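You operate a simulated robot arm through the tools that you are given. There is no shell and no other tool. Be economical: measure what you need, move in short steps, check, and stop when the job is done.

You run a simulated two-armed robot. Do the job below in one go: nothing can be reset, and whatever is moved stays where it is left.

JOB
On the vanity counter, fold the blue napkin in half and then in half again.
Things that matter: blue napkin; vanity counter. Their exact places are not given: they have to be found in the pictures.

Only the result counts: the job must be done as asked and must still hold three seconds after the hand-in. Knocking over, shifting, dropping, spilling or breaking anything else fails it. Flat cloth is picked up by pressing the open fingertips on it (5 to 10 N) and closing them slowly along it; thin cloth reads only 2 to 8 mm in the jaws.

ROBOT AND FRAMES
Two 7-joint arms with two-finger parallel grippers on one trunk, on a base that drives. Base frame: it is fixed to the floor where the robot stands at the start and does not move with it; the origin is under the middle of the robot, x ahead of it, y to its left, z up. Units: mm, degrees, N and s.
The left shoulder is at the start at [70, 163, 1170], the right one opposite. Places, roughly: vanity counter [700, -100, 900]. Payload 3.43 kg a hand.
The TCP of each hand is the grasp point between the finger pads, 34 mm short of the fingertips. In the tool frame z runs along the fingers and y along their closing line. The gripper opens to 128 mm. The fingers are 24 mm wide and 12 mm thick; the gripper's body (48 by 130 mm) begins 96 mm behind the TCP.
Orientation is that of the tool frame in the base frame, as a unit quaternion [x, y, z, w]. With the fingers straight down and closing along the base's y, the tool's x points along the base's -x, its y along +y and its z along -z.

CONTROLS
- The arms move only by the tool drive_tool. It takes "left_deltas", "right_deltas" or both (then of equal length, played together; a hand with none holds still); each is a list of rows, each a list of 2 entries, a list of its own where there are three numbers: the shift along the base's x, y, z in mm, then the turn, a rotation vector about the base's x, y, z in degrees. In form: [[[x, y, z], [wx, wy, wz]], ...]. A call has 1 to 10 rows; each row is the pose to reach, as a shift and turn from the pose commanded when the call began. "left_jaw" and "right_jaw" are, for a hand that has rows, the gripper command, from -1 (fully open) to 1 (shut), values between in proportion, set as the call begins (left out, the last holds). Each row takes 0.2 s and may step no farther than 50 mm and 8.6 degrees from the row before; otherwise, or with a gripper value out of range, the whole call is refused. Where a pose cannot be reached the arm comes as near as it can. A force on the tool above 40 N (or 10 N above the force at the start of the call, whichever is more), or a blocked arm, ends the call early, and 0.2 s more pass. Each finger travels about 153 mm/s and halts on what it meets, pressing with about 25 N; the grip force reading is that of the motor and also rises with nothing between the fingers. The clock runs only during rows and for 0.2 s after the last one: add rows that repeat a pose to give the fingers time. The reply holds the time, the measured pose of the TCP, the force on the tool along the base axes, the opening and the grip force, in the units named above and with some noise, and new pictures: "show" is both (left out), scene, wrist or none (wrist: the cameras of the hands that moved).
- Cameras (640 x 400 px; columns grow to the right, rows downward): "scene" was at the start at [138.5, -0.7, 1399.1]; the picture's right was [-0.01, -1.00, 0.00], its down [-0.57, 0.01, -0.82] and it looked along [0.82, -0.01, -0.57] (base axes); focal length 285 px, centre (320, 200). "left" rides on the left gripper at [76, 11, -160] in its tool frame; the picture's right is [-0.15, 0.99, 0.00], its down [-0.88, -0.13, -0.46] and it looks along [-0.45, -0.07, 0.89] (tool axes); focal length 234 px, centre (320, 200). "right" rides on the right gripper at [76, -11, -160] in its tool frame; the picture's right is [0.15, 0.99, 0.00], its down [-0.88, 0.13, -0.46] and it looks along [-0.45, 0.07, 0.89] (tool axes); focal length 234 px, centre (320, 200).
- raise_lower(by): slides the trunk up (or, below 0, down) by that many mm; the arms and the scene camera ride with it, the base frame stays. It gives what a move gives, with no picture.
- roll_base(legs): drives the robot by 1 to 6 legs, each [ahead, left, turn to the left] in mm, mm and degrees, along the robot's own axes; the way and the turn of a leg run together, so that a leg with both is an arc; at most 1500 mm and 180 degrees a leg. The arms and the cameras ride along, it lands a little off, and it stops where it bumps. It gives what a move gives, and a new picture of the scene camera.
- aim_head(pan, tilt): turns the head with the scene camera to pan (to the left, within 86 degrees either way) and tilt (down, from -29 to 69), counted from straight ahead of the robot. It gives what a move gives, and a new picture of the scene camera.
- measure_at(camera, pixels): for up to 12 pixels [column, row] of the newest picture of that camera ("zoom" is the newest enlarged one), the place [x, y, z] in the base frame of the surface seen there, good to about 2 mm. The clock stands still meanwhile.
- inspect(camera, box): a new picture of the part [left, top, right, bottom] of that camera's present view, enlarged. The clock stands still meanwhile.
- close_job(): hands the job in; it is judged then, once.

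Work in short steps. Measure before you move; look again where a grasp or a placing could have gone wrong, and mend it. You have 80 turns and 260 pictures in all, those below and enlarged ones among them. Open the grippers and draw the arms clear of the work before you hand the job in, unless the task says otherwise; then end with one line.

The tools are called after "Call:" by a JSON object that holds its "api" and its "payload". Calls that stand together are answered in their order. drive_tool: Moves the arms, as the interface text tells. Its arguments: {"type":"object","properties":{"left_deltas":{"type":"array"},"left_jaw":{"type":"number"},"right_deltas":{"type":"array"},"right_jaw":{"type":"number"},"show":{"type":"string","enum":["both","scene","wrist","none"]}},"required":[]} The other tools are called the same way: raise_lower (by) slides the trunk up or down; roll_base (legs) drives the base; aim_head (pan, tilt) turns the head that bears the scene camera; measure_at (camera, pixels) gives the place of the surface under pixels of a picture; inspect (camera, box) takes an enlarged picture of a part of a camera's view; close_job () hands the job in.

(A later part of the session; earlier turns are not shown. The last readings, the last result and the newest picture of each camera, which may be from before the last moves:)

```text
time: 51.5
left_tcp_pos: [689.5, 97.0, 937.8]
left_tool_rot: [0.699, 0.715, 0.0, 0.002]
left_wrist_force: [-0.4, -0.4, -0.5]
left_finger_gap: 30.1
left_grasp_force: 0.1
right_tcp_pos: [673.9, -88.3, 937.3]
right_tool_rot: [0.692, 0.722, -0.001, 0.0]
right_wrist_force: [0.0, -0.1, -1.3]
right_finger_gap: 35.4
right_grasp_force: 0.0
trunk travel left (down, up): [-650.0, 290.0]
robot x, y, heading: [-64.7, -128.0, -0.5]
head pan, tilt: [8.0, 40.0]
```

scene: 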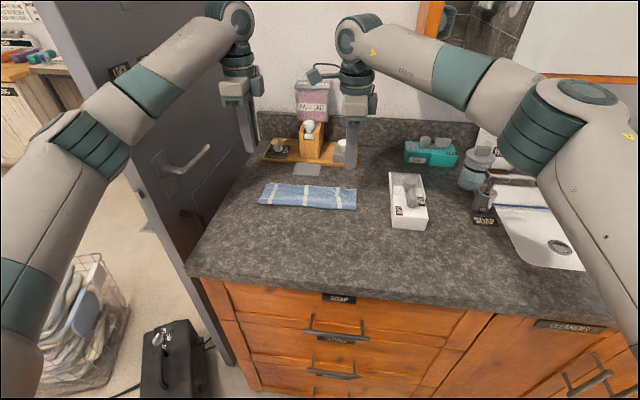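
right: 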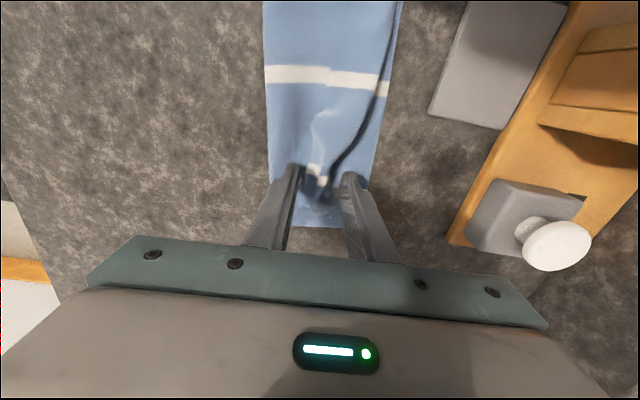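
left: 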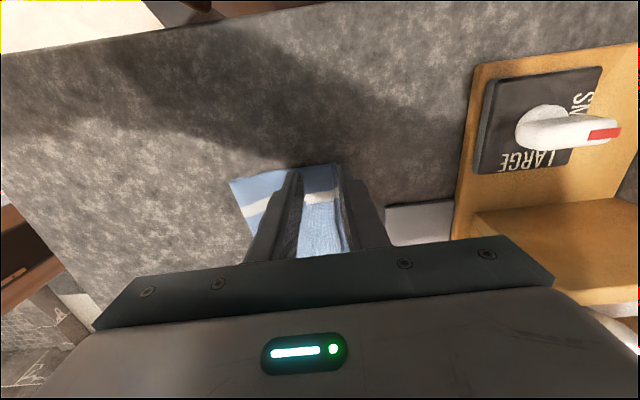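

The right fingers straddle the bunch. I lower the left 2.3 mm for light contact and close in steps.

Call:
{"api": "drive_tool", "payload": {"left_deltas": [[[0, 0, -1.5], [0, 0, 0]], [[0, 0, -2.3], [0, 0, 0]]], "right_deltas": [[[0, 0, 0], [0, 0, 0]], [[0, 0, 0], [0, 0, 0]]], "right_jaw": 0.7, "show": "none"}}

Call:
{"api": "drive_tool", "payload": {"left_deltas": [[[0, 0, 0], [0, 0, 0]]], "right_deltas": [[[0, 0, 0], [0, 0, 0]]], "left_jaw": 0.75, "right_jaw": 0.85, "show": "none"}}

Call:
{"api": "drive_tool", "payload": {"left_deltas": [[[0, 0, 0], [0, 0, 0]], [[0, 0, 0], [0, 0, 0]]], "right_deltas": [[[0, 0, 0], [0, 0, 0]], [[0, 0, 0], [0, 0, 0]]], "left_jaw": 1, "right_jaw": 1, "show": "wrist"}}

```text
time: 52.1
left_tcp_pos: [688.1, 96.3, 937.3]
left_tool_rot: [0.699, 0.715, 0.0, 0.001]
left_wrist_force: [-0.4, -0.5, 1.2]
left_finger_gap: 30.4
left_grasp_force: 0.2
right_tcp_pos: [675.3, -88.6, 937.1]
right_tool_rot: [0.691, 0.722, -0.001, 0.0]
right_wrist_force: [0.6, 0.1, 0.2]
right_finger_gap: 19.3
right_grasp_force: 0.0
trunk travel left (down, up): [-650.0, 290.0]
robot x, y, heading: [-68.4, -129.3, -0.5]
head pan, tilt: [8.0, 40.0]
```

```text
time: 52.5
left_tcp_pos: [688.3, 96.6, 936.2]
left_tool_rot: [0.698, 0.716, -0.001, 0.002]
left_wrist_force: [-0.9, 0.0, 0.9]
left_finger_gap: 16.1
left_grasp_force: 0.0
right_tcp_pos: [675.3, -88.7, 937.2]
right_tool_rot: [0.691, 0.723, 0.0, 0.001]
right_wrist_force: [0.4, 0.4, -0.2]
right_finger_gap: 9.5
right_grasp_force: 0.1
trunk travel left (down, up): [-650.0, 290.0]
robot x, y, heading: [-68.3, -127.6, -0.5]
head pan, tilt: [8.0, 40.0]
```

```text
time: 53.1
left_tcp_pos: [689.0, 96.7, 936.8]
left_tool_rot: [0.699, 0.715, -0.002, 0.001]
left_wrist_force: [0.1, -0.8, 1.3]
left_finger_gap: 1.8
left_grasp_force: 25.7
right_tcp_pos: [674.3, -88.9, 936.7]
right_tool_rot: [0.691, 0.723, 0.0, 0.0]
right_wrist_force: [0.7, 0.3, -0.9]
right_finger_gap: 2.1
right_grasp_force: 25.0
trunk travel left (down, up): [-650.0, 290.0]
robot x, y, heading: [-69.2, -125.4, -0.2]
head pan, tilt: [8.0, 40.0]
```

right: 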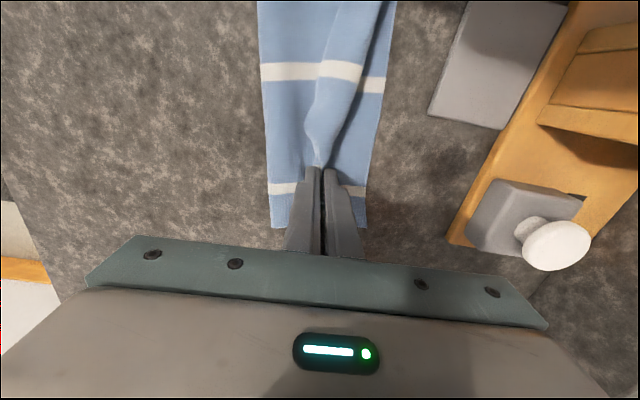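
left: 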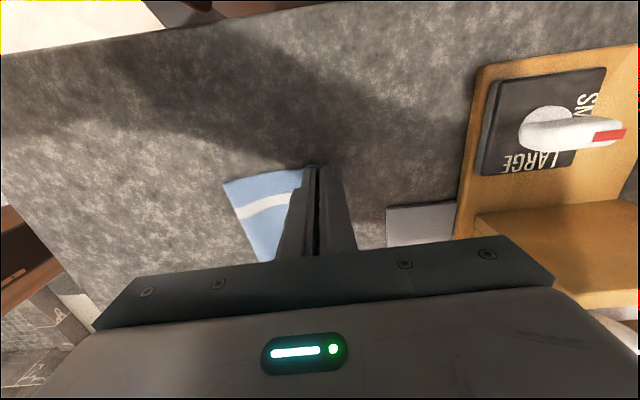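

Both now grip cloth (gaps 1.8 and 2.1 mm). I lift 45 mm and look at which layers came up.

Call:
{"api": "drive_tool", "payload": {"left_deltas": [[[-3, 0, 15], [0, 0, 0]], [[-6, 0, 30], [0, 0, 0]], [[-10, 0, 45], [0, 0, 0]]], "right_deltas": [[[0, 0, 15], [0, 0, 0]], [[0, 0, 30], [0, 0, 0]], [[0, 0, 45], [0, 0, 0]]], "show": "wrist"}}

Call:
{"api": "inspect", "payload": {"camera": "scene", "box": [226, 130, 386, 230]}}

```text
time: 54.0
left_tcp_pos: [676.5, 97.4, 980.5]
left_tool_rot: [0.7, 0.714, -0.001, 0.001]
left_wrist_force: [-0.3, 0.0, -0.2]
left_finger_gap: 1.8
left_grasp_force: 25.3
right_tcp_pos: [675.0, -88.1, 984.6]
right_tool_rot: [0.692, 0.722, 0.002, 0.0]
right_wrist_force: [-0.4, 0.1, 0.7]
right_finger_gap: 2.3
right_grasp_force: 25.0
trunk travel left (down, up): [-650.0, 290.0]
robot x, y, heading: [-68.6, -125.7, -0.4]
head pan, tilt: [8.0, 40.0]
```

right: 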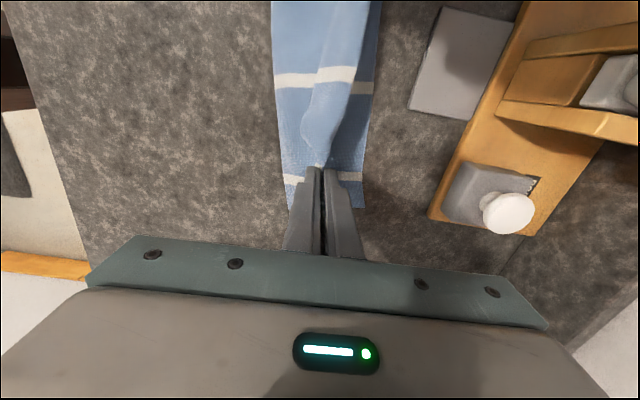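
left: 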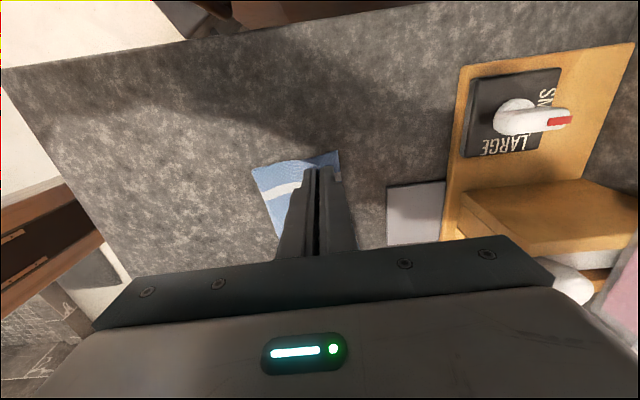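

```text
4.00 times, centred on (306, 180) of scene
```

zoom: 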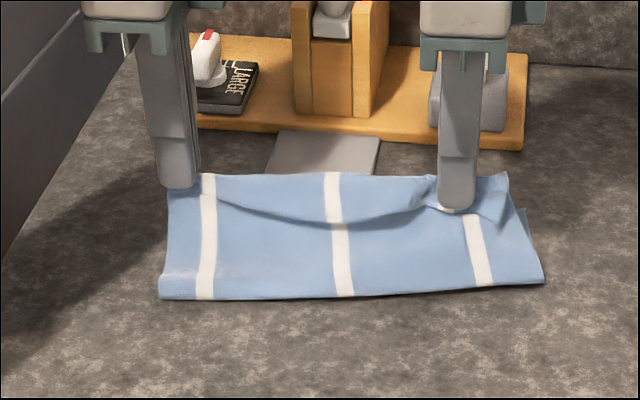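

Both corners lift the top layer only, with the hem hanging toward the front. I carry both hands back over the fold and lay the cloth out flat at the front (tip x≈533 left, 550 right).

Call:
{"api": "drive_tool", "payload": {"left_deltas": [[[-15, 0, 15], [0, 0, 0]], [[-35, 0, 22], [0, 0, 0]], [[-60, 0, 22], [0, 0, 0]], [[-85, 0, 16], [0, 0, 0]], [[-110, 0, 5], [0, 0, 0]], [[-130, 0, -10], [0, 0, 0]], [[-141, 0, -25], [0, 0, 0]], [[-143, 0, -38], [0, 0, 0]], [[-143, 0, -38], [0, 0, 0]]], "right_deltas": [[[-12, 0, 15], [0, 0, 0]], [[-30, 0, 22], [0, 0, 0]], [[-52, 0, 22], [0, 0, 0]], [[-75, 0, 14], [0, 0, 0]], [[-95, 0, 3], [0, 0, 0]], [[-112, 0, -12], [0, 0, 0]], [[-123, 0, -27], [0, 0, 0]], [[-125, 0, -41], [0, 0, 0]], [[-125, 0, -41], [0, 0, 0]]], "show": "wrist"}}

Call:
{"api": "inspect", "payload": {"camera": "scene", "box": [216, 140, 376, 260]}}

```text
time: 56.0
left_tcp_pos: [534.2, 97.0, 940.8]
left_tool_rot: [0.699, 0.715, -0.001, 0.002]
left_wrist_force: [-1.1, -0.5, -0.5]
left_finger_gap: 1.8
left_grasp_force: 24.7
right_tcp_pos: [550.4, -88.4, 943.1]
right_tool_rot: [0.691, 0.723, 0.0, 0.0]
right_wrist_force: [-0.5, 0.0, -0.3]
right_finger_gap: 2.3
right_grasp_force: 25.0
trunk travel left (down, up): [-650.0, 290.0]
robot x, y, heading: [-69.4, -124.0, -0.4]
head pan, tilt: [8.0, 40.0]
```

right: 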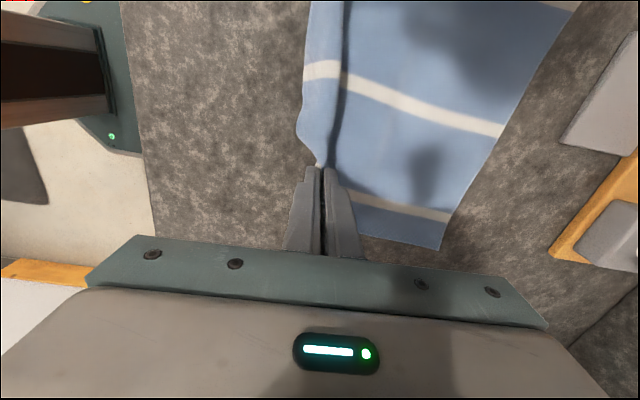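
left: 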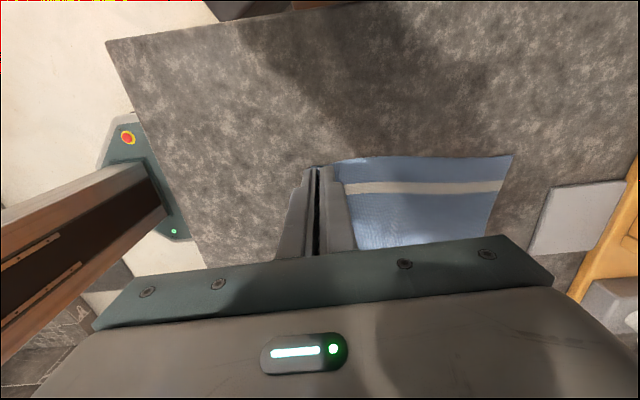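

```text
3.33 times, centred on (296, 200) of scene
```

zoom: 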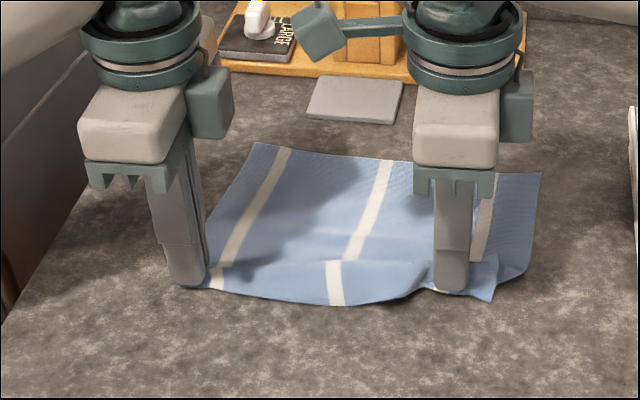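

It is unfolded, with the edge strip toward the front. I tension a little toward the front, release, and lift to view.

Call:
{"api": "drive_tool", "payload": {"left_deltas": [[[-5, 0, -3], [0, 0, 0]], [[-8, 3, -4], [0, 0, 0]]], "right_deltas": [[[-6, -5, -3], [0, 0, 0]], [[-12, -10, -6], [0, 0, 0]]], "show": "none"}}

Call:
{"api": "drive_tool", "payload": {"left_deltas": [[[0, 0, 0], [0, 0, 0]], [[0, 0, 0], [0, 0, 0]], [[0, 0, 15], [0, 0, 0]], [[0, 0, 50], [0, 0, 0]], [[0, 10, 90], [0, 0, 0]]], "right_deltas": [[[0, 0, 0], [0, 0, 0]], [[0, 0, 0], [0, 0, 0]], [[0, 0, 15], [0, 0, 0]], [[0, 0, 50], [0, 0, 0]], [[0, -10, 90], [0, 0, 0]]], "left_jaw": 0.55, "right_jaw": 0.55, "show": "wrist"}}

Call:
{"api": "inspect", "payload": {"camera": "scene", "box": [216, 140, 376, 260]}}

```text
time: 56.5
left_tcp_pos: [525.4, 97.8, 938.2]
left_tool_rot: [0.7, 0.714, -0.002, 0.003]
left_wrist_force: [0.2, -6.5, 1.0]
left_finger_gap: 1.7
left_grasp_force: 25.1
right_tcp_pos: [538.4, -99.4, 936.6]
right_tool_rot: [0.692, 0.722, 0.001, 0.0]
right_wrist_force: [-0.2, 8.1, 4.2]
right_finger_gap: 2.3
right_grasp_force: 24.8
trunk travel left (down, up): [-650.0, 290.0]
robot x, y, heading: [-71.0, -126.8, -0.4]
head pan, tilt: [8.0, 40.0]
```

```text
time: 57.8
left_tcp_pos: [521.8, 111.7, 1028.2]
left_tool_rot: [0.7, 0.714, -0.001, 0.002]
left_wrist_force: [0.6, 0.1, 0.8]
left_finger_gap: 28.9
left_grasp_force: 0.0
right_tcp_pos: [538.2, -111.9, 1027.5]
right_tool_rot: [0.691, 0.723, 0.0, 0.001]
right_wrist_force: [-0.7, 0.1, 0.2]
right_finger_gap: 28.8
right_grasp_force: 0.0
trunk travel left (down, up): [-650.0, 290.0]
robot x, y, heading: [-68.0, -127.6, -0.4]
head pan, tilt: [8.0, 40.0]
```

right: 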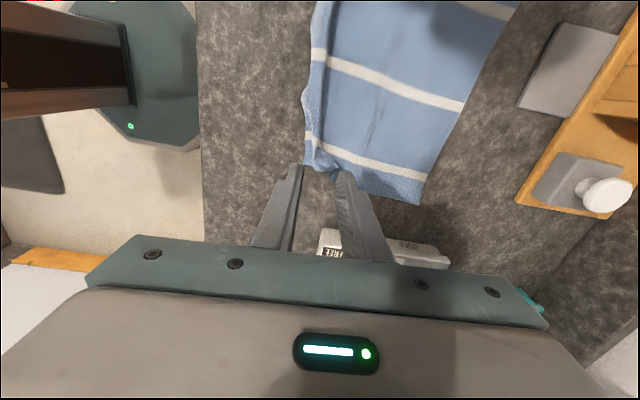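
left: 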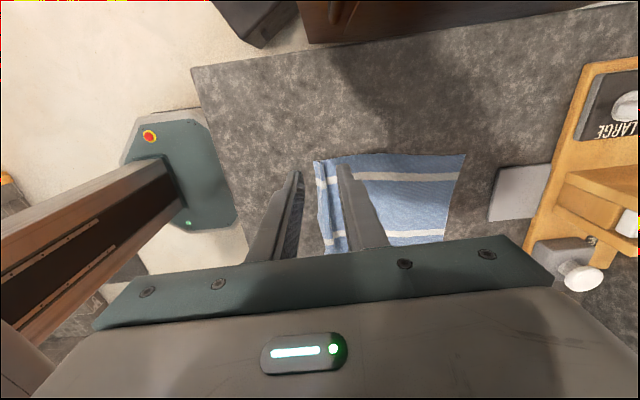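

```text
3.33 times, centred on (296, 200) of scene
```

zoom: 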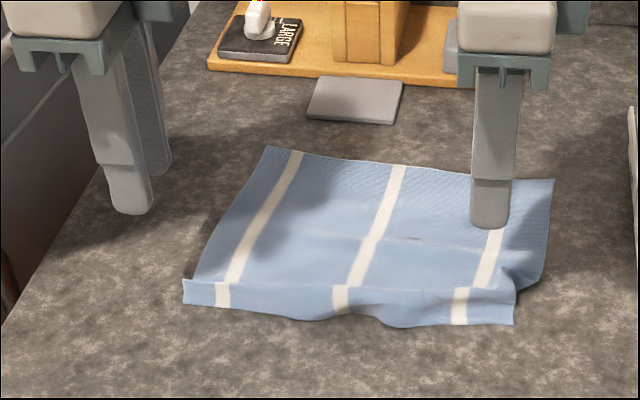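

The cloth is nearly flat again. I measure the front edge, the crease and the back edge.

Call:
{"api": "measure_at", "payload": {"camera": "zoom", "pixels": [[186, 300], [220, 304], [300, 316], [390, 322], [460, 323], [510, 322], [190, 283], [220, 285], [460, 292], [512, 293], [268, 148], [550, 182]]}}

Call:
{"api": "inspect", "payload": {"camera": "right", "box": [250, 20, 474, 220]}}

```text
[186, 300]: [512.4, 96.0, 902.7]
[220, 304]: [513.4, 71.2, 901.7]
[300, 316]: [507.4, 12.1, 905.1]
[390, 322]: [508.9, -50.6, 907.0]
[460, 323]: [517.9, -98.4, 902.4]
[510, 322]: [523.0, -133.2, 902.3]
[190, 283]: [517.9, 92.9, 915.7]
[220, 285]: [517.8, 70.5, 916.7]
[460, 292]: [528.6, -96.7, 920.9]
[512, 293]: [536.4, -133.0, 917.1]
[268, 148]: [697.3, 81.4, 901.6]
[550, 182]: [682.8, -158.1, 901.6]
```

```text
2.00 times, centred on (362, 120) of right
```

zoom: 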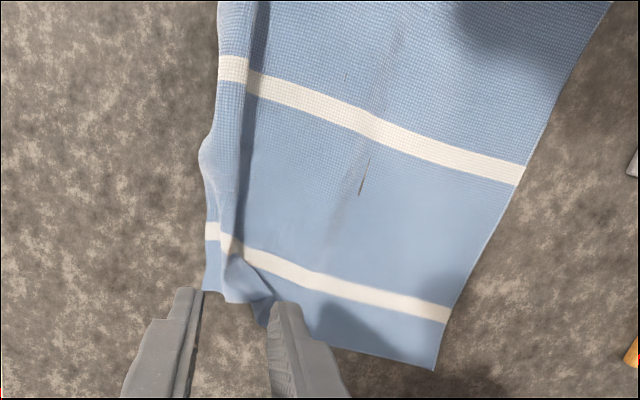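

The old ridge still stands (z≈918 at x≈520–535), with the edge at x≈512–523. I flatten it first by pressing closed fingertips just behind the ridge and wiping toward the front.

Call:
{"api": "drive_tool", "payload": {"left_deltas": [[[6, -10, -30], [0, 0, 0]], [[14, -20, -60], [0, 0, 0]], [[16, -30, -78], [0, 0, 0]], [[16, -30, -88], [0, 0, 0]], [[14, -30, -92], [0, 0, 0]], [[6, -30, -92.5], [0, 0, 0]], [[-2, -30, -92.5], [0, 0, 0]], [[-10, -30, -92.5], [0, 0, 0]], [[-16, -30, -92], [0, 0, 0]], [[-16, -30, -80], [0, 0, 0]]], "right_deltas": [[[4, 0, -30], [0, 0, 0]], [[10, 0, -60], [0, 0, 0]], [[12, 0, -78], [0, 0, 0]], [[12, 0, -87], [0, 0, 0]], [[10, 0, -91], [0, 0, 0]], [[2, 0, -91.5], [0, 0, 0]], [[-6, 0, -91.5], [0, 0, 0]], [[-14, 0, -91.5], [0, 0, 0]], [[-20, 0, -91], [0, 0, 0]], [[-20, 0, -80], [0, 0, 0]]], "left_jaw": 1, "right_jaw": 1, "show": "wrist"}}

Call:
{"api": "inspect", "payload": {"camera": "scene", "box": [216, 140, 376, 260]}}

```text
time: 60.0
left_tcp_pos: [510.8, 80.3, 949.8]
left_tool_rot: [0.699, 0.715, 0.0, 0.002]
left_wrist_force: [0.8, 0.4, -0.1]
left_finger_gap: 0.0
left_grasp_force: 24.8
right_tcp_pos: [517.2, -109.5, 946.0]
right_tool_rot: [0.692, 0.722, 0.0, 0.0]
right_wrist_force: [0.0, 0.2, -0.3]
right_finger_gap: 0.1
right_grasp_force: 25.0
trunk travel left (down, up): [-650.0, 290.0]
robot x, y, heading: [-67.7, -124.0, -0.6]
head pan, tilt: [8.0, 40.0]
```

right: 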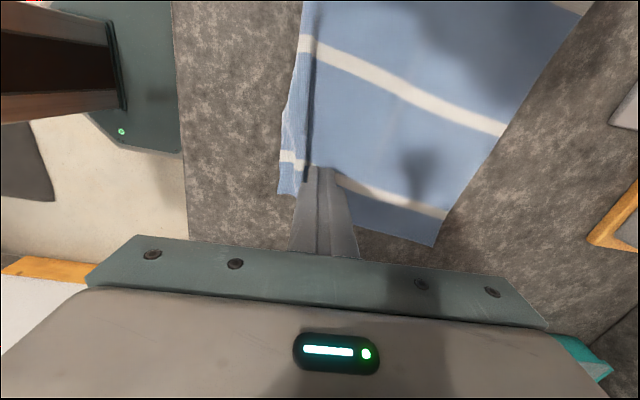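
left: 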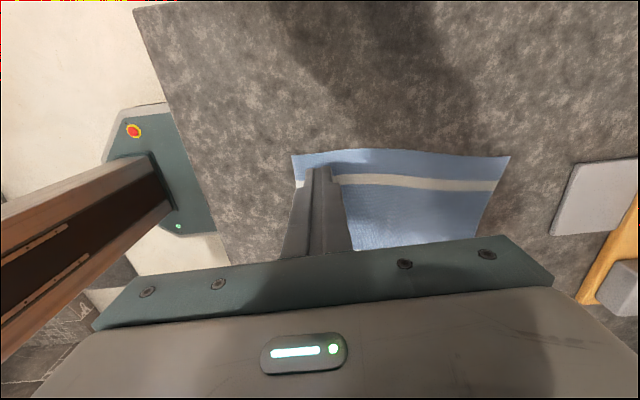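

```text
3.33 times, centred on (296, 200) of scene
```

zoom: 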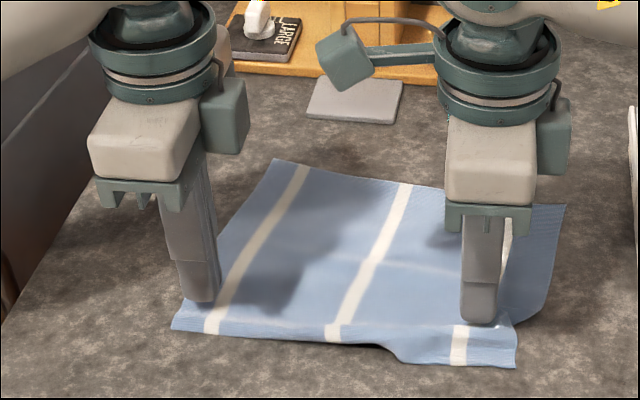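

The strip moved forward and flattened. I lift a little, open to a 26 mm gap, and remeasure the edge.

Call:
{"api": "drive_tool", "payload": {"left_deltas": [[[0, 5, 25], [0, 0, 0]], [[0, 10, 55], [0, 0, 0]], [[0, 10, 80], [0, 0, 0]]], "right_deltas": [[[0, 0, 25], [0, 0, 0]], [[0, -5, 55], [0, 0, 0]], [[0, -5, 80], [0, 0, 0]]], "left_jaw": 0.6, "right_jaw": 0.6, "show": "none"}}

Call:
{"api": "inspect", "payload": {"camera": "scene", "box": [216, 140, 376, 260]}}

Call:
{"api": "measure_at", "payload": {"camera": "zoom", "pixels": [[174, 327], [205, 332], [270, 338], [380, 345], [450, 363], [513, 366], [190, 310], [450, 330], [515, 330], [275, 160], [562, 208], [495, 345]]}}

```text
time: 60.8
left_tcp_pos: [508.8, 86.8, 1030.0]
left_tool_rot: [0.699, 0.715, -0.001, 0.001]
left_wrist_force: [0.1, -0.1, 0.1]
left_finger_gap: 25.8
left_grasp_force: 0.1
right_tcp_pos: [516.8, -113.1, 1026.1]
right_tool_rot: [0.692, 0.722, 0.0, -0.001]
right_wrist_force: [0.1, 0.1, 0.3]
right_finger_gap: 25.9
right_grasp_force: 0.0
trunk travel left (down, up): [-650.0, 290.0]
robot x, y, heading: [-69.7, -127.4, -0.5]
head pan, tilt: [8.0, 40.0]
```

```text
3.33 times, centred on (296, 200) of scene
```

zoom: 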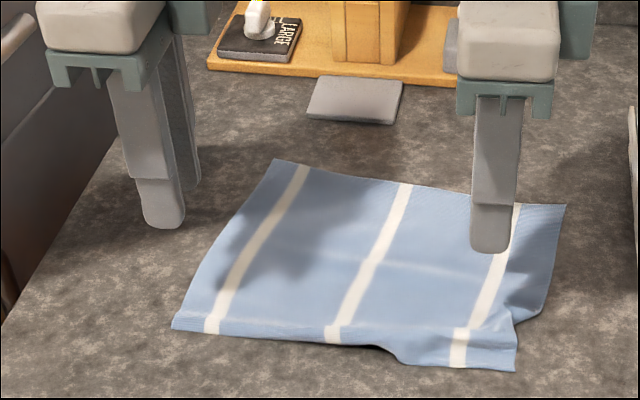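

```text
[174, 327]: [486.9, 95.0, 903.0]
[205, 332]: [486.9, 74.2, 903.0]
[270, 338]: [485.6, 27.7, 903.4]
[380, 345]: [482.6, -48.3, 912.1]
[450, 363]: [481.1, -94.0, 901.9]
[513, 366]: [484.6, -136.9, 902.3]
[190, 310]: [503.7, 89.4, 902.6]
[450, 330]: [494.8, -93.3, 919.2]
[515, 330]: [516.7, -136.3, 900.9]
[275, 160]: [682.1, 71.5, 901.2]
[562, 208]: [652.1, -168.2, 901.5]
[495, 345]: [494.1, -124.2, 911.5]
```

The right front still has a standing ridge (x≈495–516). I flatten it by pressing closed fingertips on it and opening them slowly, which spreads the cloth both ways, then lifting.

Call:
{"api": "drive_tool", "payload": {"right_deltas": [[[-8, -2, -30], [0, 0, 0]], [[-14, -2, -60], [0, 0, 0]], [[-14, -2, -80], [0, 0, 0]], [[-14, -2, -88], [0, 0, 0]], [[-14, -2, -91], [0, 0, 0]], [[-14, -2, -91.5], [0, 0, 0]]], "right_jaw": 1, "show": "none"}}

Call:
{"api": "drive_tool", "payload": {"right_deltas": [[[0, 0, -0.3], [0, 0, 0]]], "right_jaw": 0.8, "show": "none"}}

Call:
{"api": "drive_tool", "payload": {"right_deltas": [[[0, 0, 0], [0, 0, 0]]], "right_jaw": 0.55, "show": "none"}}

Call:
{"api": "drive_tool", "payload": {"right_deltas": [[[0, 0, 0], [0, 0, 0]]], "right_jaw": 0.3, "show": "none"}}

Call:
{"api": "drive_tool", "payload": {"right_deltas": [[[0, 0, 15], [0, 0, 0]], [[0, 0, 50], [0, 0, 0]], [[0, 0, 85], [0, 0, 0]]], "show": "wrist"}}

Call:
{"api": "inspect", "payload": {"camera": "scene", "box": [216, 140, 376, 260]}}

```text
time: 62.1
left_tcp_pos: [508.3, 87.6, 1029.7]
left_tool_rot: [0.699, 0.715, -0.001, 0.001]
left_wrist_force: [-0.5, 0.2, -0.2]
left_finger_gap: 25.7
left_grasp_force: 0.0
right_tcp_pos: [504.6, -116.6, 935.3]
right_tool_rot: [0.692, 0.721, 0.003, 0.001]
right_wrist_force: [0.1, -2.2, 14.8]
right_finger_gap: 0.1
right_grasp_force: 24.9
trunk travel left (down, up): [-650.0, 290.0]
robot x, y, heading: [-67.6, -126.2, -0.7]
head pan, tilt: [8.0, 40.0]
```

```text
time: 62.5
left_tcp_pos: [508.1, 87.1, 1030.4]
left_tool_rot: [0.699, 0.715, 0.0, 0.003]
left_wrist_force: [-0.1, 0.7, -0.4]
left_finger_gap: 25.4
left_grasp_force: 0.0
right_tcp_pos: [502.8, -116.0, 934.4]
right_tool_rot: [0.692, 0.722, 0.002, 0.001]
right_wrist_force: [5.1, -0.2, 22.7]
right_finger_gap: 8.2
right_grasp_force: 0.0
trunk travel left (down, up): [-650.0, 290.0]
robot x, y, heading: [-70.1, -125.4, -0.6]
head pan, tilt: [8.0, 40.0]
```

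```text
time: 63.0
left_tcp_pos: [509.1, 88.3, 1029.9]
left_tool_rot: [0.699, 0.715, 0.0, 0.002]
left_wrist_force: [1.1, 0.0, -0.2]
left_finger_gap: 25.6
left_grasp_force: 0.1
right_tcp_pos: [502.7, -115.2, 935.5]
right_tool_rot: [0.691, 0.722, 0.002, 0.001]
right_wrist_force: [5.3, 0.4, 29.1]
right_finger_gap: 20.6
right_grasp_force: 0.1
trunk travel left (down, up): [-650.0, 290.0]
robot x, y, heading: [-69.3, -124.7, -0.5]
head pan, tilt: [8.0, 40.0]
```

```text
time: 63.4
left_tcp_pos: [507.6, 87.2, 1030.8]
left_tool_rot: [0.699, 0.715, 0.0, 0.003]
left_wrist_force: [-0.2, -0.4, 0.5]
left_finger_gap: 25.3
left_grasp_force: 0.0
right_tcp_pos: [502.3, -115.5, 935.2]
right_tool_rot: [0.691, 0.723, 0.002, 0.001]
right_wrist_force: [5.7, 0.5, 33.1]
right_finger_gap: 41.2
right_grasp_force: 0.0
trunk travel left (down, up): [-650.0, 290.0]
robot x, y, heading: [-73.2, -123.3, -0.6]
head pan, tilt: [8.0, 40.0]
```

```text
time: 64.2
left_tcp_pos: [509.2, 87.6, 1029.0]
left_tool_rot: [0.699, 0.715, -0.001, 0.002]
left_wrist_force: [0.2, 0.2, 0.0]
left_finger_gap: 25.7
left_grasp_force: 0.1
right_tcp_pos: [505.2, -115.7, 1018.3]
right_tool_rot: [0.691, 0.722, 0.0, 0.001]
right_wrist_force: [-0.1, 0.7, 0.5]
right_finger_gap: 44.8
right_grasp_force: 0.1
trunk travel left (down, up): [-650.0, 290.0]
robot x, y, heading: [-64.7, -127.8, -0.5]
head pan, tilt: [8.0, 40.0]
```

right: 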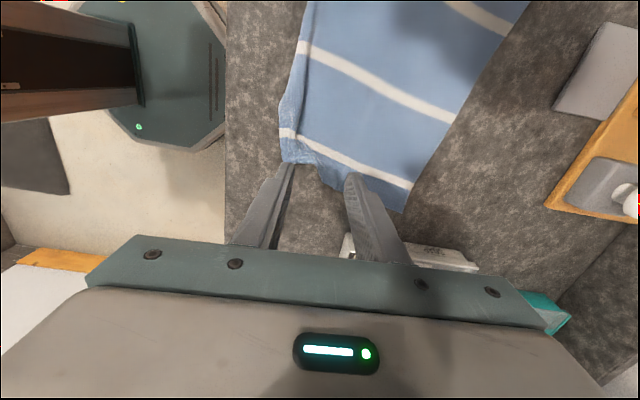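

```text
3.33 times, centred on (296, 200) of scene
```

zoom: 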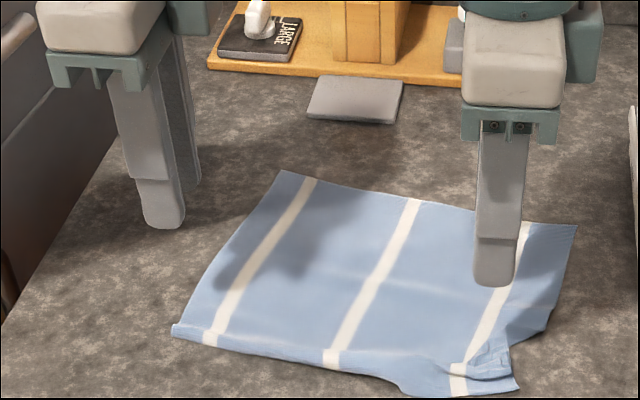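

Flatter now. I measure the edge points again for a zero-strip grasp.

Call:
{"api": "measure_at", "payload": {"camera": "zoom", "pixels": [[175, 333], [210, 344], [330, 367], [395, 382], [450, 395], [515, 388], [505, 350], [510, 375], [281, 172], [574, 228], [455, 375], [480, 370]]}}

Call:
{"api": "inspect", "payload": {"camera": "right", "box": [250, 60, 426, 200]}}

```text
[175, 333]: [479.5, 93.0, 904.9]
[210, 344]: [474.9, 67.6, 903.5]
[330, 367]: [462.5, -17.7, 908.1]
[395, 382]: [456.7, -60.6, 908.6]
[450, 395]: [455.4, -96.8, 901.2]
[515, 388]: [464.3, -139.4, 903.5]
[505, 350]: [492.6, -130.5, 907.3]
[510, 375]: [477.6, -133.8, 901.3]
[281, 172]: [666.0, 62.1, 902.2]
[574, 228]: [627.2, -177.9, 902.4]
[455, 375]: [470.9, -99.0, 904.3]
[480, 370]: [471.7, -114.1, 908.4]
```

```text
2.86 times, centred on (338, 130) of right
```

zoom: 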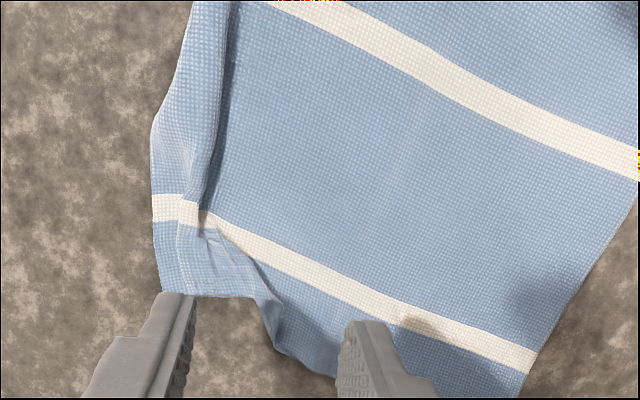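

Front edge at left (y≈80) is x≈477 and at right (y≈-110) x≈457. I lower both hands with a 20 mm gap, the outer finger just off the cloth, to near contact.

Call:
{"api": "drive_tool", "payload": {"left_deltas": [[[-8, -3, -30], [0, 0, 0]], [[-18, -6, -60], [0, 0, 0]], [[-26, -8, -80], [0, 0, 0]], [[-26, -8, -90], [0, 0, 0]], [[-26, -8, -92], [0, 0, 0]], [[-26, -8, -93], [0, 0, 0]]], "right_deltas": [[[-12, 2, -25], [0, 0, 0]], [[-28, 5, -50], [0, 0, 0]], [[-42, 6, -70], [0, 0, 0]], [[-42, 6, -79], [0, 0, 0]], [[-42, 6, -81.5], [0, 0, 0]], [[-42, 6, -82], [0, 0, 0]]], "left_jaw": 0.68, "right_jaw": 0.66, "show": "wrist"}}

Call:
{"api": "inspect", "payload": {"camera": "left", "box": [240, 110, 400, 230]}}

```text
time: 65.5
left_tcp_pos: [484.2, 82.1, 937.0]
left_tool_rot: [0.699, 0.715, -0.001, 0.001]
left_wrist_force: [0.6, -0.3, 0.2]
left_finger_gap: 20.6
left_grasp_force: 0.1
right_tcp_pos: [461.6, -109.9, 937.9]
right_tool_rot: [0.692, 0.722, 0.0, 0.001]
right_wrist_force: [0.5, -0.2, 0.2]
right_finger_gap: 21.5
right_grasp_force: 0.0
trunk travel left (down, up): [-650.0, 290.0]
robot x, y, heading: [-64.5, -126.1, -0.5]
head pan, tilt: [8.0, 40.0]
```

right: 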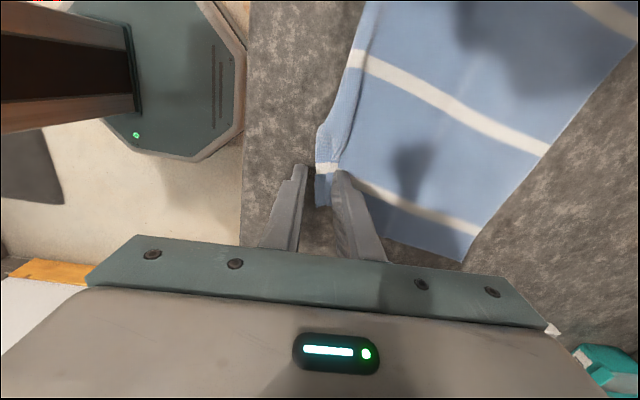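
left: 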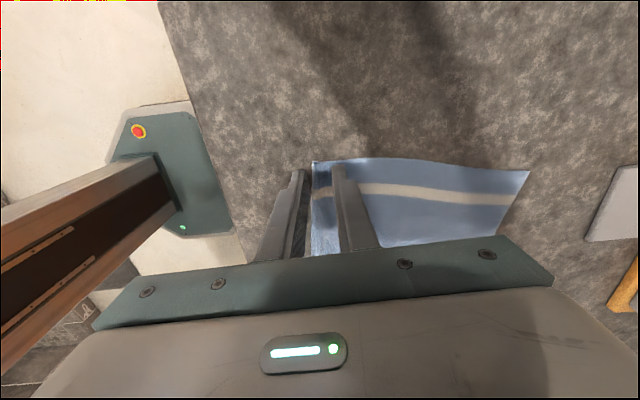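

```text
3.33 times, centred on (320, 170) of left
```

zoom: 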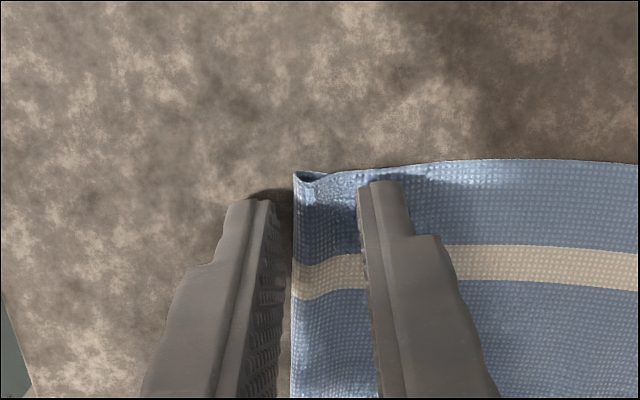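

The edge sits just inside both jaws. I press down and close slowly in steps.

Call:
{"api": "drive_tool", "payload": {"left_deltas": [[[0, 0, -1.2], [0, 0, 0]], [[0, 0, -2.2], [0, 0, 0]], [[0, 0, -2.2], [0, 0, 0]]], "right_deltas": [[[0, 0, -1], [0, 0, 0]], [[0, 0, -1.8], [0, 0, 0]], [[0, 0, -1.8], [0, 0, 0]]], "show": "none"}}

Call:
{"api": "drive_tool", "payload": {"left_deltas": [[[0, 0, 0], [0, 0, 0]]], "right_deltas": [[[0, 0, 0], [0, 0, 0]]], "left_jaw": 0.8, "right_jaw": 0.8, "show": "none"}}

Call:
{"api": "drive_tool", "payload": {"left_deltas": [[[0, 0, 0], [0, 0, 0]]], "right_deltas": [[[0, 0, 0], [0, 0, 0]]], "left_jaw": 0.9, "right_jaw": 0.9, "show": "none"}}

Call:
{"api": "drive_tool", "payload": {"left_deltas": [[[0, 0, 0], [0, 0, 0]], [[0, 0, 0], [0, 0, 0]]], "right_deltas": [[[0, 0, 0], [0, 0, 0]], [[0, 0, 0], [0, 0, 0]]], "left_jaw": 1, "right_jaw": 1, "show": "none"}}

Call:
{"api": "drive_tool", "payload": {"left_deltas": [[[3, 0, 15], [0, 0, 0]], [[8, 0, 30], [0, 0, 0]], [[15, 0, 50], [0, 0, 0]]], "right_deltas": [[[3, 0, 15], [0, 0, 0]], [[8, 0, 30], [0, 0, 0]], [[15, 0, 50], [0, 0, 0]]], "show": "wrist"}}

Call:
{"api": "inspect", "payload": {"camera": "scene", "box": [216, 140, 376, 260]}}

```text
time: 66.3
left_tcp_pos: [484.3, 79.9, 935.9]
left_tool_rot: [0.699, 0.715, -0.001, 0.003]
left_wrist_force: [0.5, 0.2, 6.3]
left_finger_gap: 20.9
left_grasp_force: 0.6
right_tcp_pos: [461.1, -109.2, 936.5]
right_tool_rot: [0.692, 0.722, 0.001, 0.0]
right_wrist_force: [0.0, 0.6, 0.4]
right_finger_gap: 21.6
right_grasp_force: 0.1
trunk travel left (down, up): [-650.0, 290.0]
robot x, y, heading: [-67.3, -125.9, -0.5]
head pan, tilt: [8.0, 40.0]
```

```text
time: 66.8
left_tcp_pos: [483.9, 82.5, 935.4]
left_tool_rot: [0.699, 0.715, 0.0, 0.003]
left_wrist_force: [-1.1, 0.4, 9.2]
left_finger_gap: 12.5
left_grasp_force: 0.0
right_tcp_pos: [461.4, -110.4, 937.4]
right_tool_rot: [0.692, 0.722, 0.0, 0.001]
right_wrist_force: [0.3, -0.6, -0.3]
right_finger_gap: 12.9
right_grasp_force: 0.1
trunk travel left (down, up): [-650.0, 290.0]
robot x, y, heading: [-67.1, -125.6, -0.5]
head pan, tilt: [8.0, 40.0]
```

```text
time: 67.2
left_tcp_pos: [485.0, 82.2, 934.7]
left_tool_rot: [0.7, 0.714, 0.0, 0.002]
left_wrist_force: [-1.7, 0.3, 9.6]
left_finger_gap: 5.9
left_grasp_force: 0.0
right_tcp_pos: [461.0, -109.6, 937.1]
right_tool_rot: [0.691, 0.722, 0.0, 0.0]
right_wrist_force: [-0.9, 0.3, -0.1]
right_finger_gap: 6.4
right_grasp_force: 0.0
trunk travel left (down, up): [-650.0, 290.0]
robot x, y, heading: [-67.9, -128.5, -0.3]
head pan, tilt: [8.0, 40.0]
```

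```text
time: 67.8
left_tcp_pos: [484.8, 81.0, 935.8]
left_tool_rot: [0.698, 0.716, 0.0, 0.003]
left_wrist_force: [-0.6, 0.1, 7.9]
left_finger_gap: 2.0
left_grasp_force: 24.8
right_tcp_pos: [459.7, -110.6, 938.7]
right_tool_rot: [0.692, 0.722, 0.0, 0.0]
right_wrist_force: [0.8, -0.9, 8.6]
right_finger_gap: 2.2
right_grasp_force: 24.8
trunk travel left (down, up): [-650.0, 290.0]
robot x, y, heading: [-67.5, -123.1, -0.5]
head pan, tilt: [8.0, 40.0]
```

```text
time: 68.5
left_tcp_pos: [499.3, 82.0, 984.5]
left_tool_rot: [0.699, 0.715, 0.0, 0.002]
left_wrist_force: [-0.6, 0.3, -0.2]
left_finger_gap: 2.1
left_grasp_force: 24.8
right_tcp_pos: [476.2, -110.9, 986.9]
right_tool_rot: [0.692, 0.722, 0.0, 0.001]
right_wrist_force: [-0.4, -0.7, 0.1]
right_finger_gap: 1.5
right_grasp_force: 24.3
trunk travel left (down, up): [-650.0, 290.0]
robot x, y, heading: [-65.7, -124.2, -0.4]
head pan, tilt: [8.0, 40.0]
```

right: 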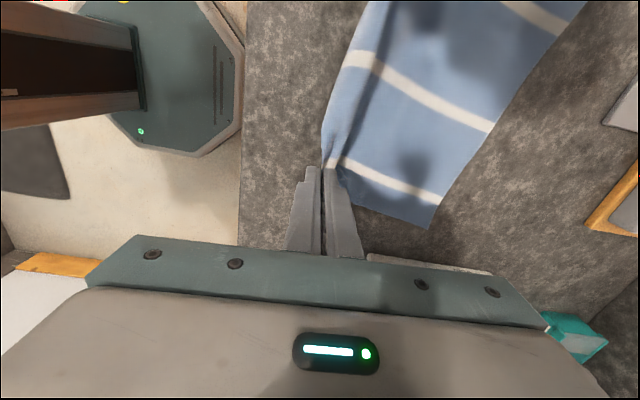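
left: 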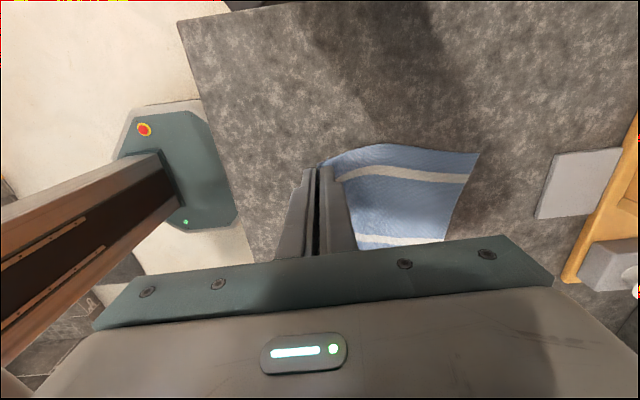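

```text
3.33 times, centred on (296, 200) of scene
```

zoom: 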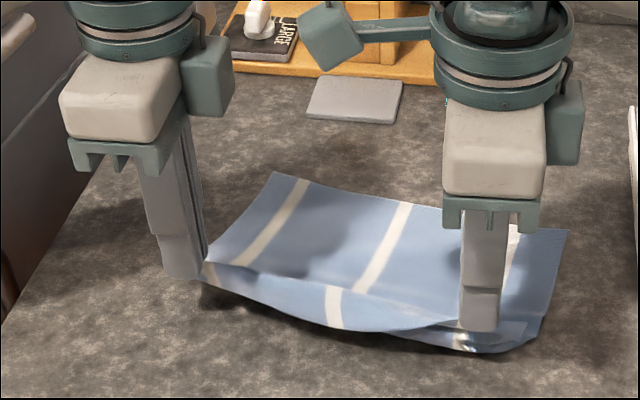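

Both edge grips hold. I carry the edge over to the back, following the napkin's slight rotation (y drift about -27 mm) and tilting the fingers about 24° so the flap falls rearward.

Call:
{"api": "drive_tool", "payload": {"left_deltas": [[[15, -2, 8], [0, 0, 0]], [[40, -6, 16], [0, 0, 0]], [[65, -9, 18], [0, 0, 0]], [[90, -13, 18], [0, 6, 0]], [[112, -17, 14], [0, 12, 0]], [[132, -20, 6], [0, 18, 0]], [[150, -23, -6], [0, 24, 0]], [[164, -25, -20], [0, 24, 0]], [[173, -26, -31], [0, 24, 0]], [[176, -26, -38], [0, 24, 0]]], "right_deltas": [[[14, -2, 8], [0, 0, 0]], [[38, -6, 16], [0, 0, 0]], [[62, -9, 18], [0, 0, 0]], [[86, -13, 18], [0, 6, 0]], [[107, -17, 14], [0, 12, 0]], [[126, -21, 6], [0, 18, 0]], [[144, -24, -6], [0, 24, 0]], [[158, -27, -20], [0, 24, 0]], [[166, -28, -31], [0, 24, 0]], [[169, -28, -40], [0, 24, 0]]], "show": "wrist"}}

Call:
{"api": "inspect", "payload": {"camera": "scene", "box": [216, 130, 376, 250]}}

```text
time: 70.8
left_tcp_pos: [675.9, 54.9, 945.9]
left_tool_rot: [0.684, 0.699, -0.146, -0.147]
left_wrist_force: [0.1, -1.2, -0.1]
left_finger_gap: 1.8
left_grasp_force: 24.9
right_tcp_pos: [638.2, -139.3, 946.6]
right_tool_rot: [0.676, 0.707, -0.144, -0.15]
right_wrist_force: [0.4, 0.6, 0.7]
right_finger_gap: 1.5
right_grasp_force: 25.3
right hand out of reach, approached as far as the arm can: row 9, 10
trunk travel left (down, up): [-650.0, 290.0]
robot x, y, heading: [-71.2, -126.5, -0.6]
head pan, tilt: [8.0, 40.0]
```

right: 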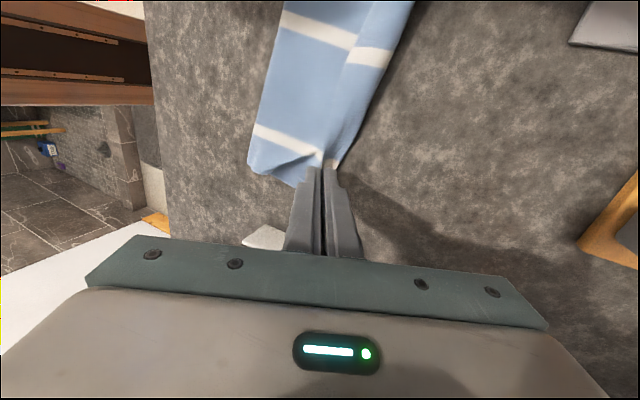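
left: 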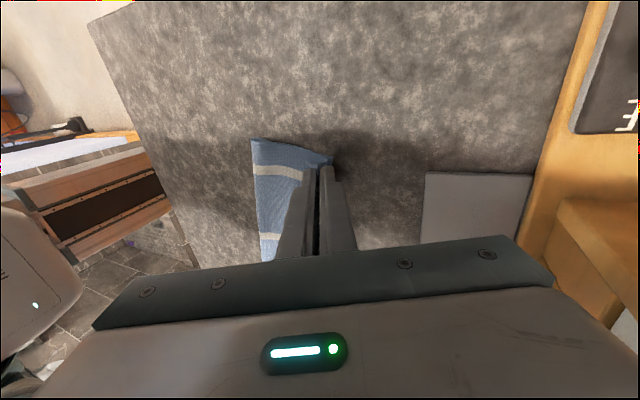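

```text
3.33 times, centred on (296, 190) of scene
```

zoom: 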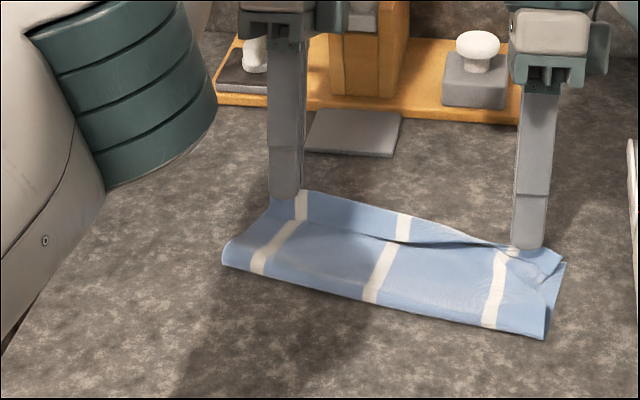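

Both hands are above the back edge. I pull them slightly apart to straighten the edge, lower 3 mm, release, and withdraw up along the tilted fingers.

Call:
{"api": "drive_tool", "payload": {"left_deltas": [[[0, 4, -2], [0, 0, 0]], [[2, 5, -4], [0, 0, 0]]], "right_deltas": [[[0, -6, -2], [0, 0, 0]], [[2, -9, -4], [0, 0, 0]]], "show": "none"}}

Call:
{"api": "drive_tool", "payload": {"left_deltas": [[[0, 0, 0], [0, 0, 0]], [[0, 0, 0], [0, 0, 0]], [[6, 0, 12], [0, 0, 0]], [[15, 0, 40], [0, 0, 0]], [[0, 0, 75], [0, -6, 0]], [[-20, 20, 110], [0, -14, 0]], [[-40, 40, 130], [0, -22, 0]]], "right_deltas": [[[0, 0, 0], [0, 0, 0]], [[0, 0, 0], [0, 0, 0]], [[6, 0, 12], [0, 0, 0]], [[15, 0, 40], [0, 0, 0]], [[0, 0, 75], [0, -6, 0]], [[-20, -15, 110], [0, -14, 0]], [[-40, -30, 130], [0, -22, 0]]], "left_jaw": 0.8, "right_jaw": 0.8, "show": "wrist"}}

Call:
{"api": "inspect", "payload": {"camera": "scene", "box": [216, 130, 376, 250]}}

```text
time: 71.3
left_tcp_pos: [673.7, 59.2, 943.6]
left_tool_rot: [0.683, 0.7, -0.146, -0.147]
left_wrist_force: [-0.1, -4.4, -0.3]
left_finger_gap: 1.9
left_grasp_force: 24.5
left hand out of reach, approached as far as the arm can: row 2
right_tcp_pos: [640.7, -148.7, 943.4]
right_tool_rot: [0.677, 0.706, -0.144, -0.15]
right_wrist_force: [0.6, 4.2, 0.3]
right_finger_gap: 1.8
right_grasp_force: 24.9
trunk travel left (down, up): [-650.0, 290.0]
robot x, y, heading: [-67.9, -128.1, -0.4]
head pan, tilt: [8.0, 40.0]
```

```text
time: 73.0
left_tcp_pos: [681.9, 196.8, 1067.5]
left_tool_rot: [0.544, 0.836, -0.068, -0.003]
left_wrist_force: [-5.0, 4.3, 0.6]
left_finger_gap: 12.7
left_grasp_force: 0.1
left hand out of reach, approached as far as the arm can: row 3, 4, 5, 6
right_tcp_pos: [599.6, -180.7, 1075.8]
right_tool_rot: [0.693, 0.72, -0.011, -0.011]
right_wrist_force: [0.0, -0.9, 0.4]
right_finger_gap: 12.9
right_grasp_force: 0.0
right hand out of reach, approached as far as the arm can: row 3, 4
trunk travel left (down, up): [-650.0, 290.0]
robot x, y, heading: [-69.8, -126.3, -0.4]
head pan, tilt: [8.0, 40.0]
```

right: 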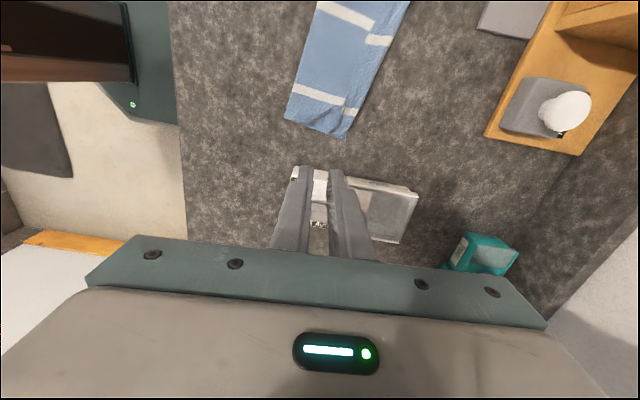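
left: 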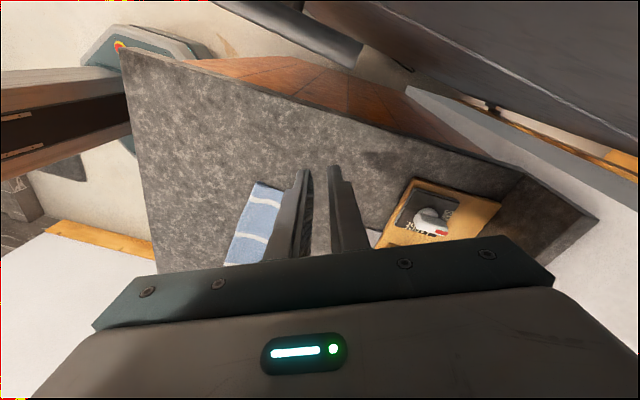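

```text
3.33 times, centred on (296, 190) of scene
```

zoom: 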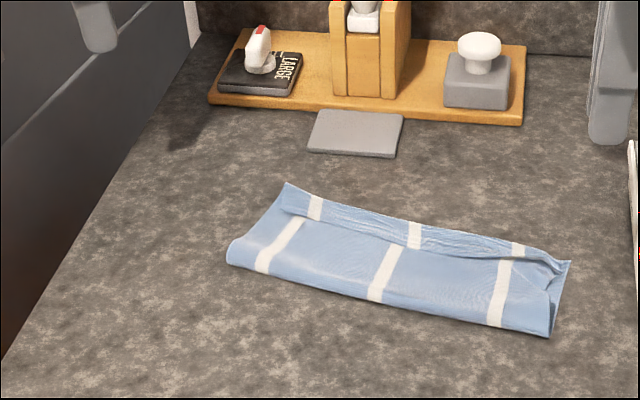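

The napkin is folded. The left hand reads a light contact in an odd pose, so I bring it up and inward away from the cabinet. I also zoom in on the napkin's edge.

Call:
{"api": "drive_tool", "payload": {"left_deltas": [[[-12, -12, 10], [0, 0, 0]], [[-30, -30, 20], [0, 0, 0]], [[-50, -50, 30], [0, 0, 0]], [[-75, -60, 40], [0, 0, 0]], [[-100, -70, 45], [0, 0, 0]]], "show": "scene"}}

Call:
{"api": "inspect", "payload": {"camera": "right", "box": [260, 0, 436, 140]}}

Call:
{"api": "measure_at", "payload": {"camera": "zoom", "pixels": [[110, 430], [310, 485], [320, 360], [300, 380], [300, 470], [330, 400], [420, 120], [370, 130], [200, 60], [110, 425], [520, 20], [450, 20]]}}

```text
time: 74.2
left_tcp_pos: [533.6, 30.8, 1119.5]
left_tool_rot: [0.699, 0.715, -0.013, -0.011]
left_wrist_force: [0.1, 0.4, -0.2]
left_finger_gap: 13.0
left_grasp_force: 0.0
right_tcp_pos: [600.1, -178.6, 1073.8]
right_tool_rot: [0.691, 0.723, -0.013, -0.012]
right_wrist_force: [0.4, 0.3, 0.9]
right_finger_gap: 12.7
right_grasp_force: 0.1
trunk travel left (down, up): [-650.0, 290.0]
robot x, y, heading: [-66.9, -124.7, -0.6]
head pan, tilt: [8.0, 40.0]
```

scene: 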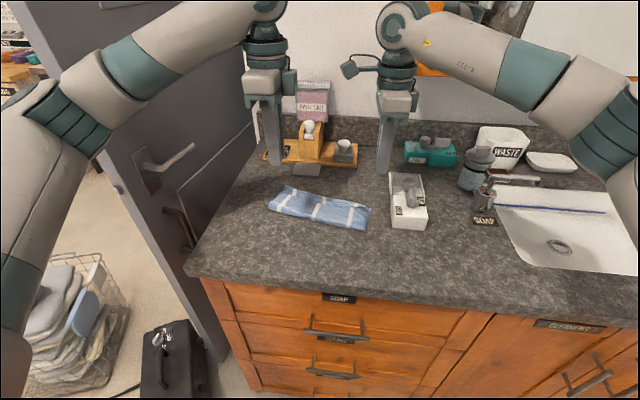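

```text
2.86 times, centred on (348, 70) of right
```

zoom: 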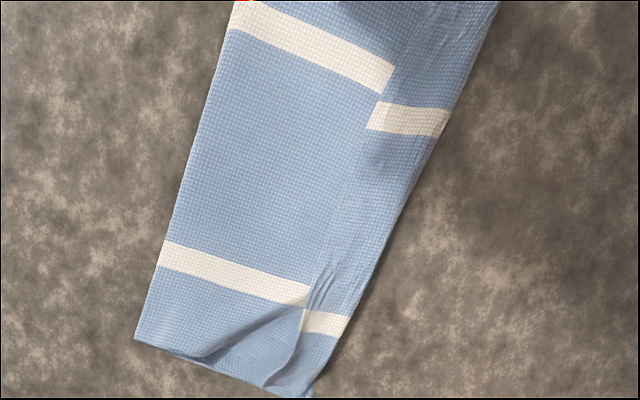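

```text
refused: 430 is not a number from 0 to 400
```

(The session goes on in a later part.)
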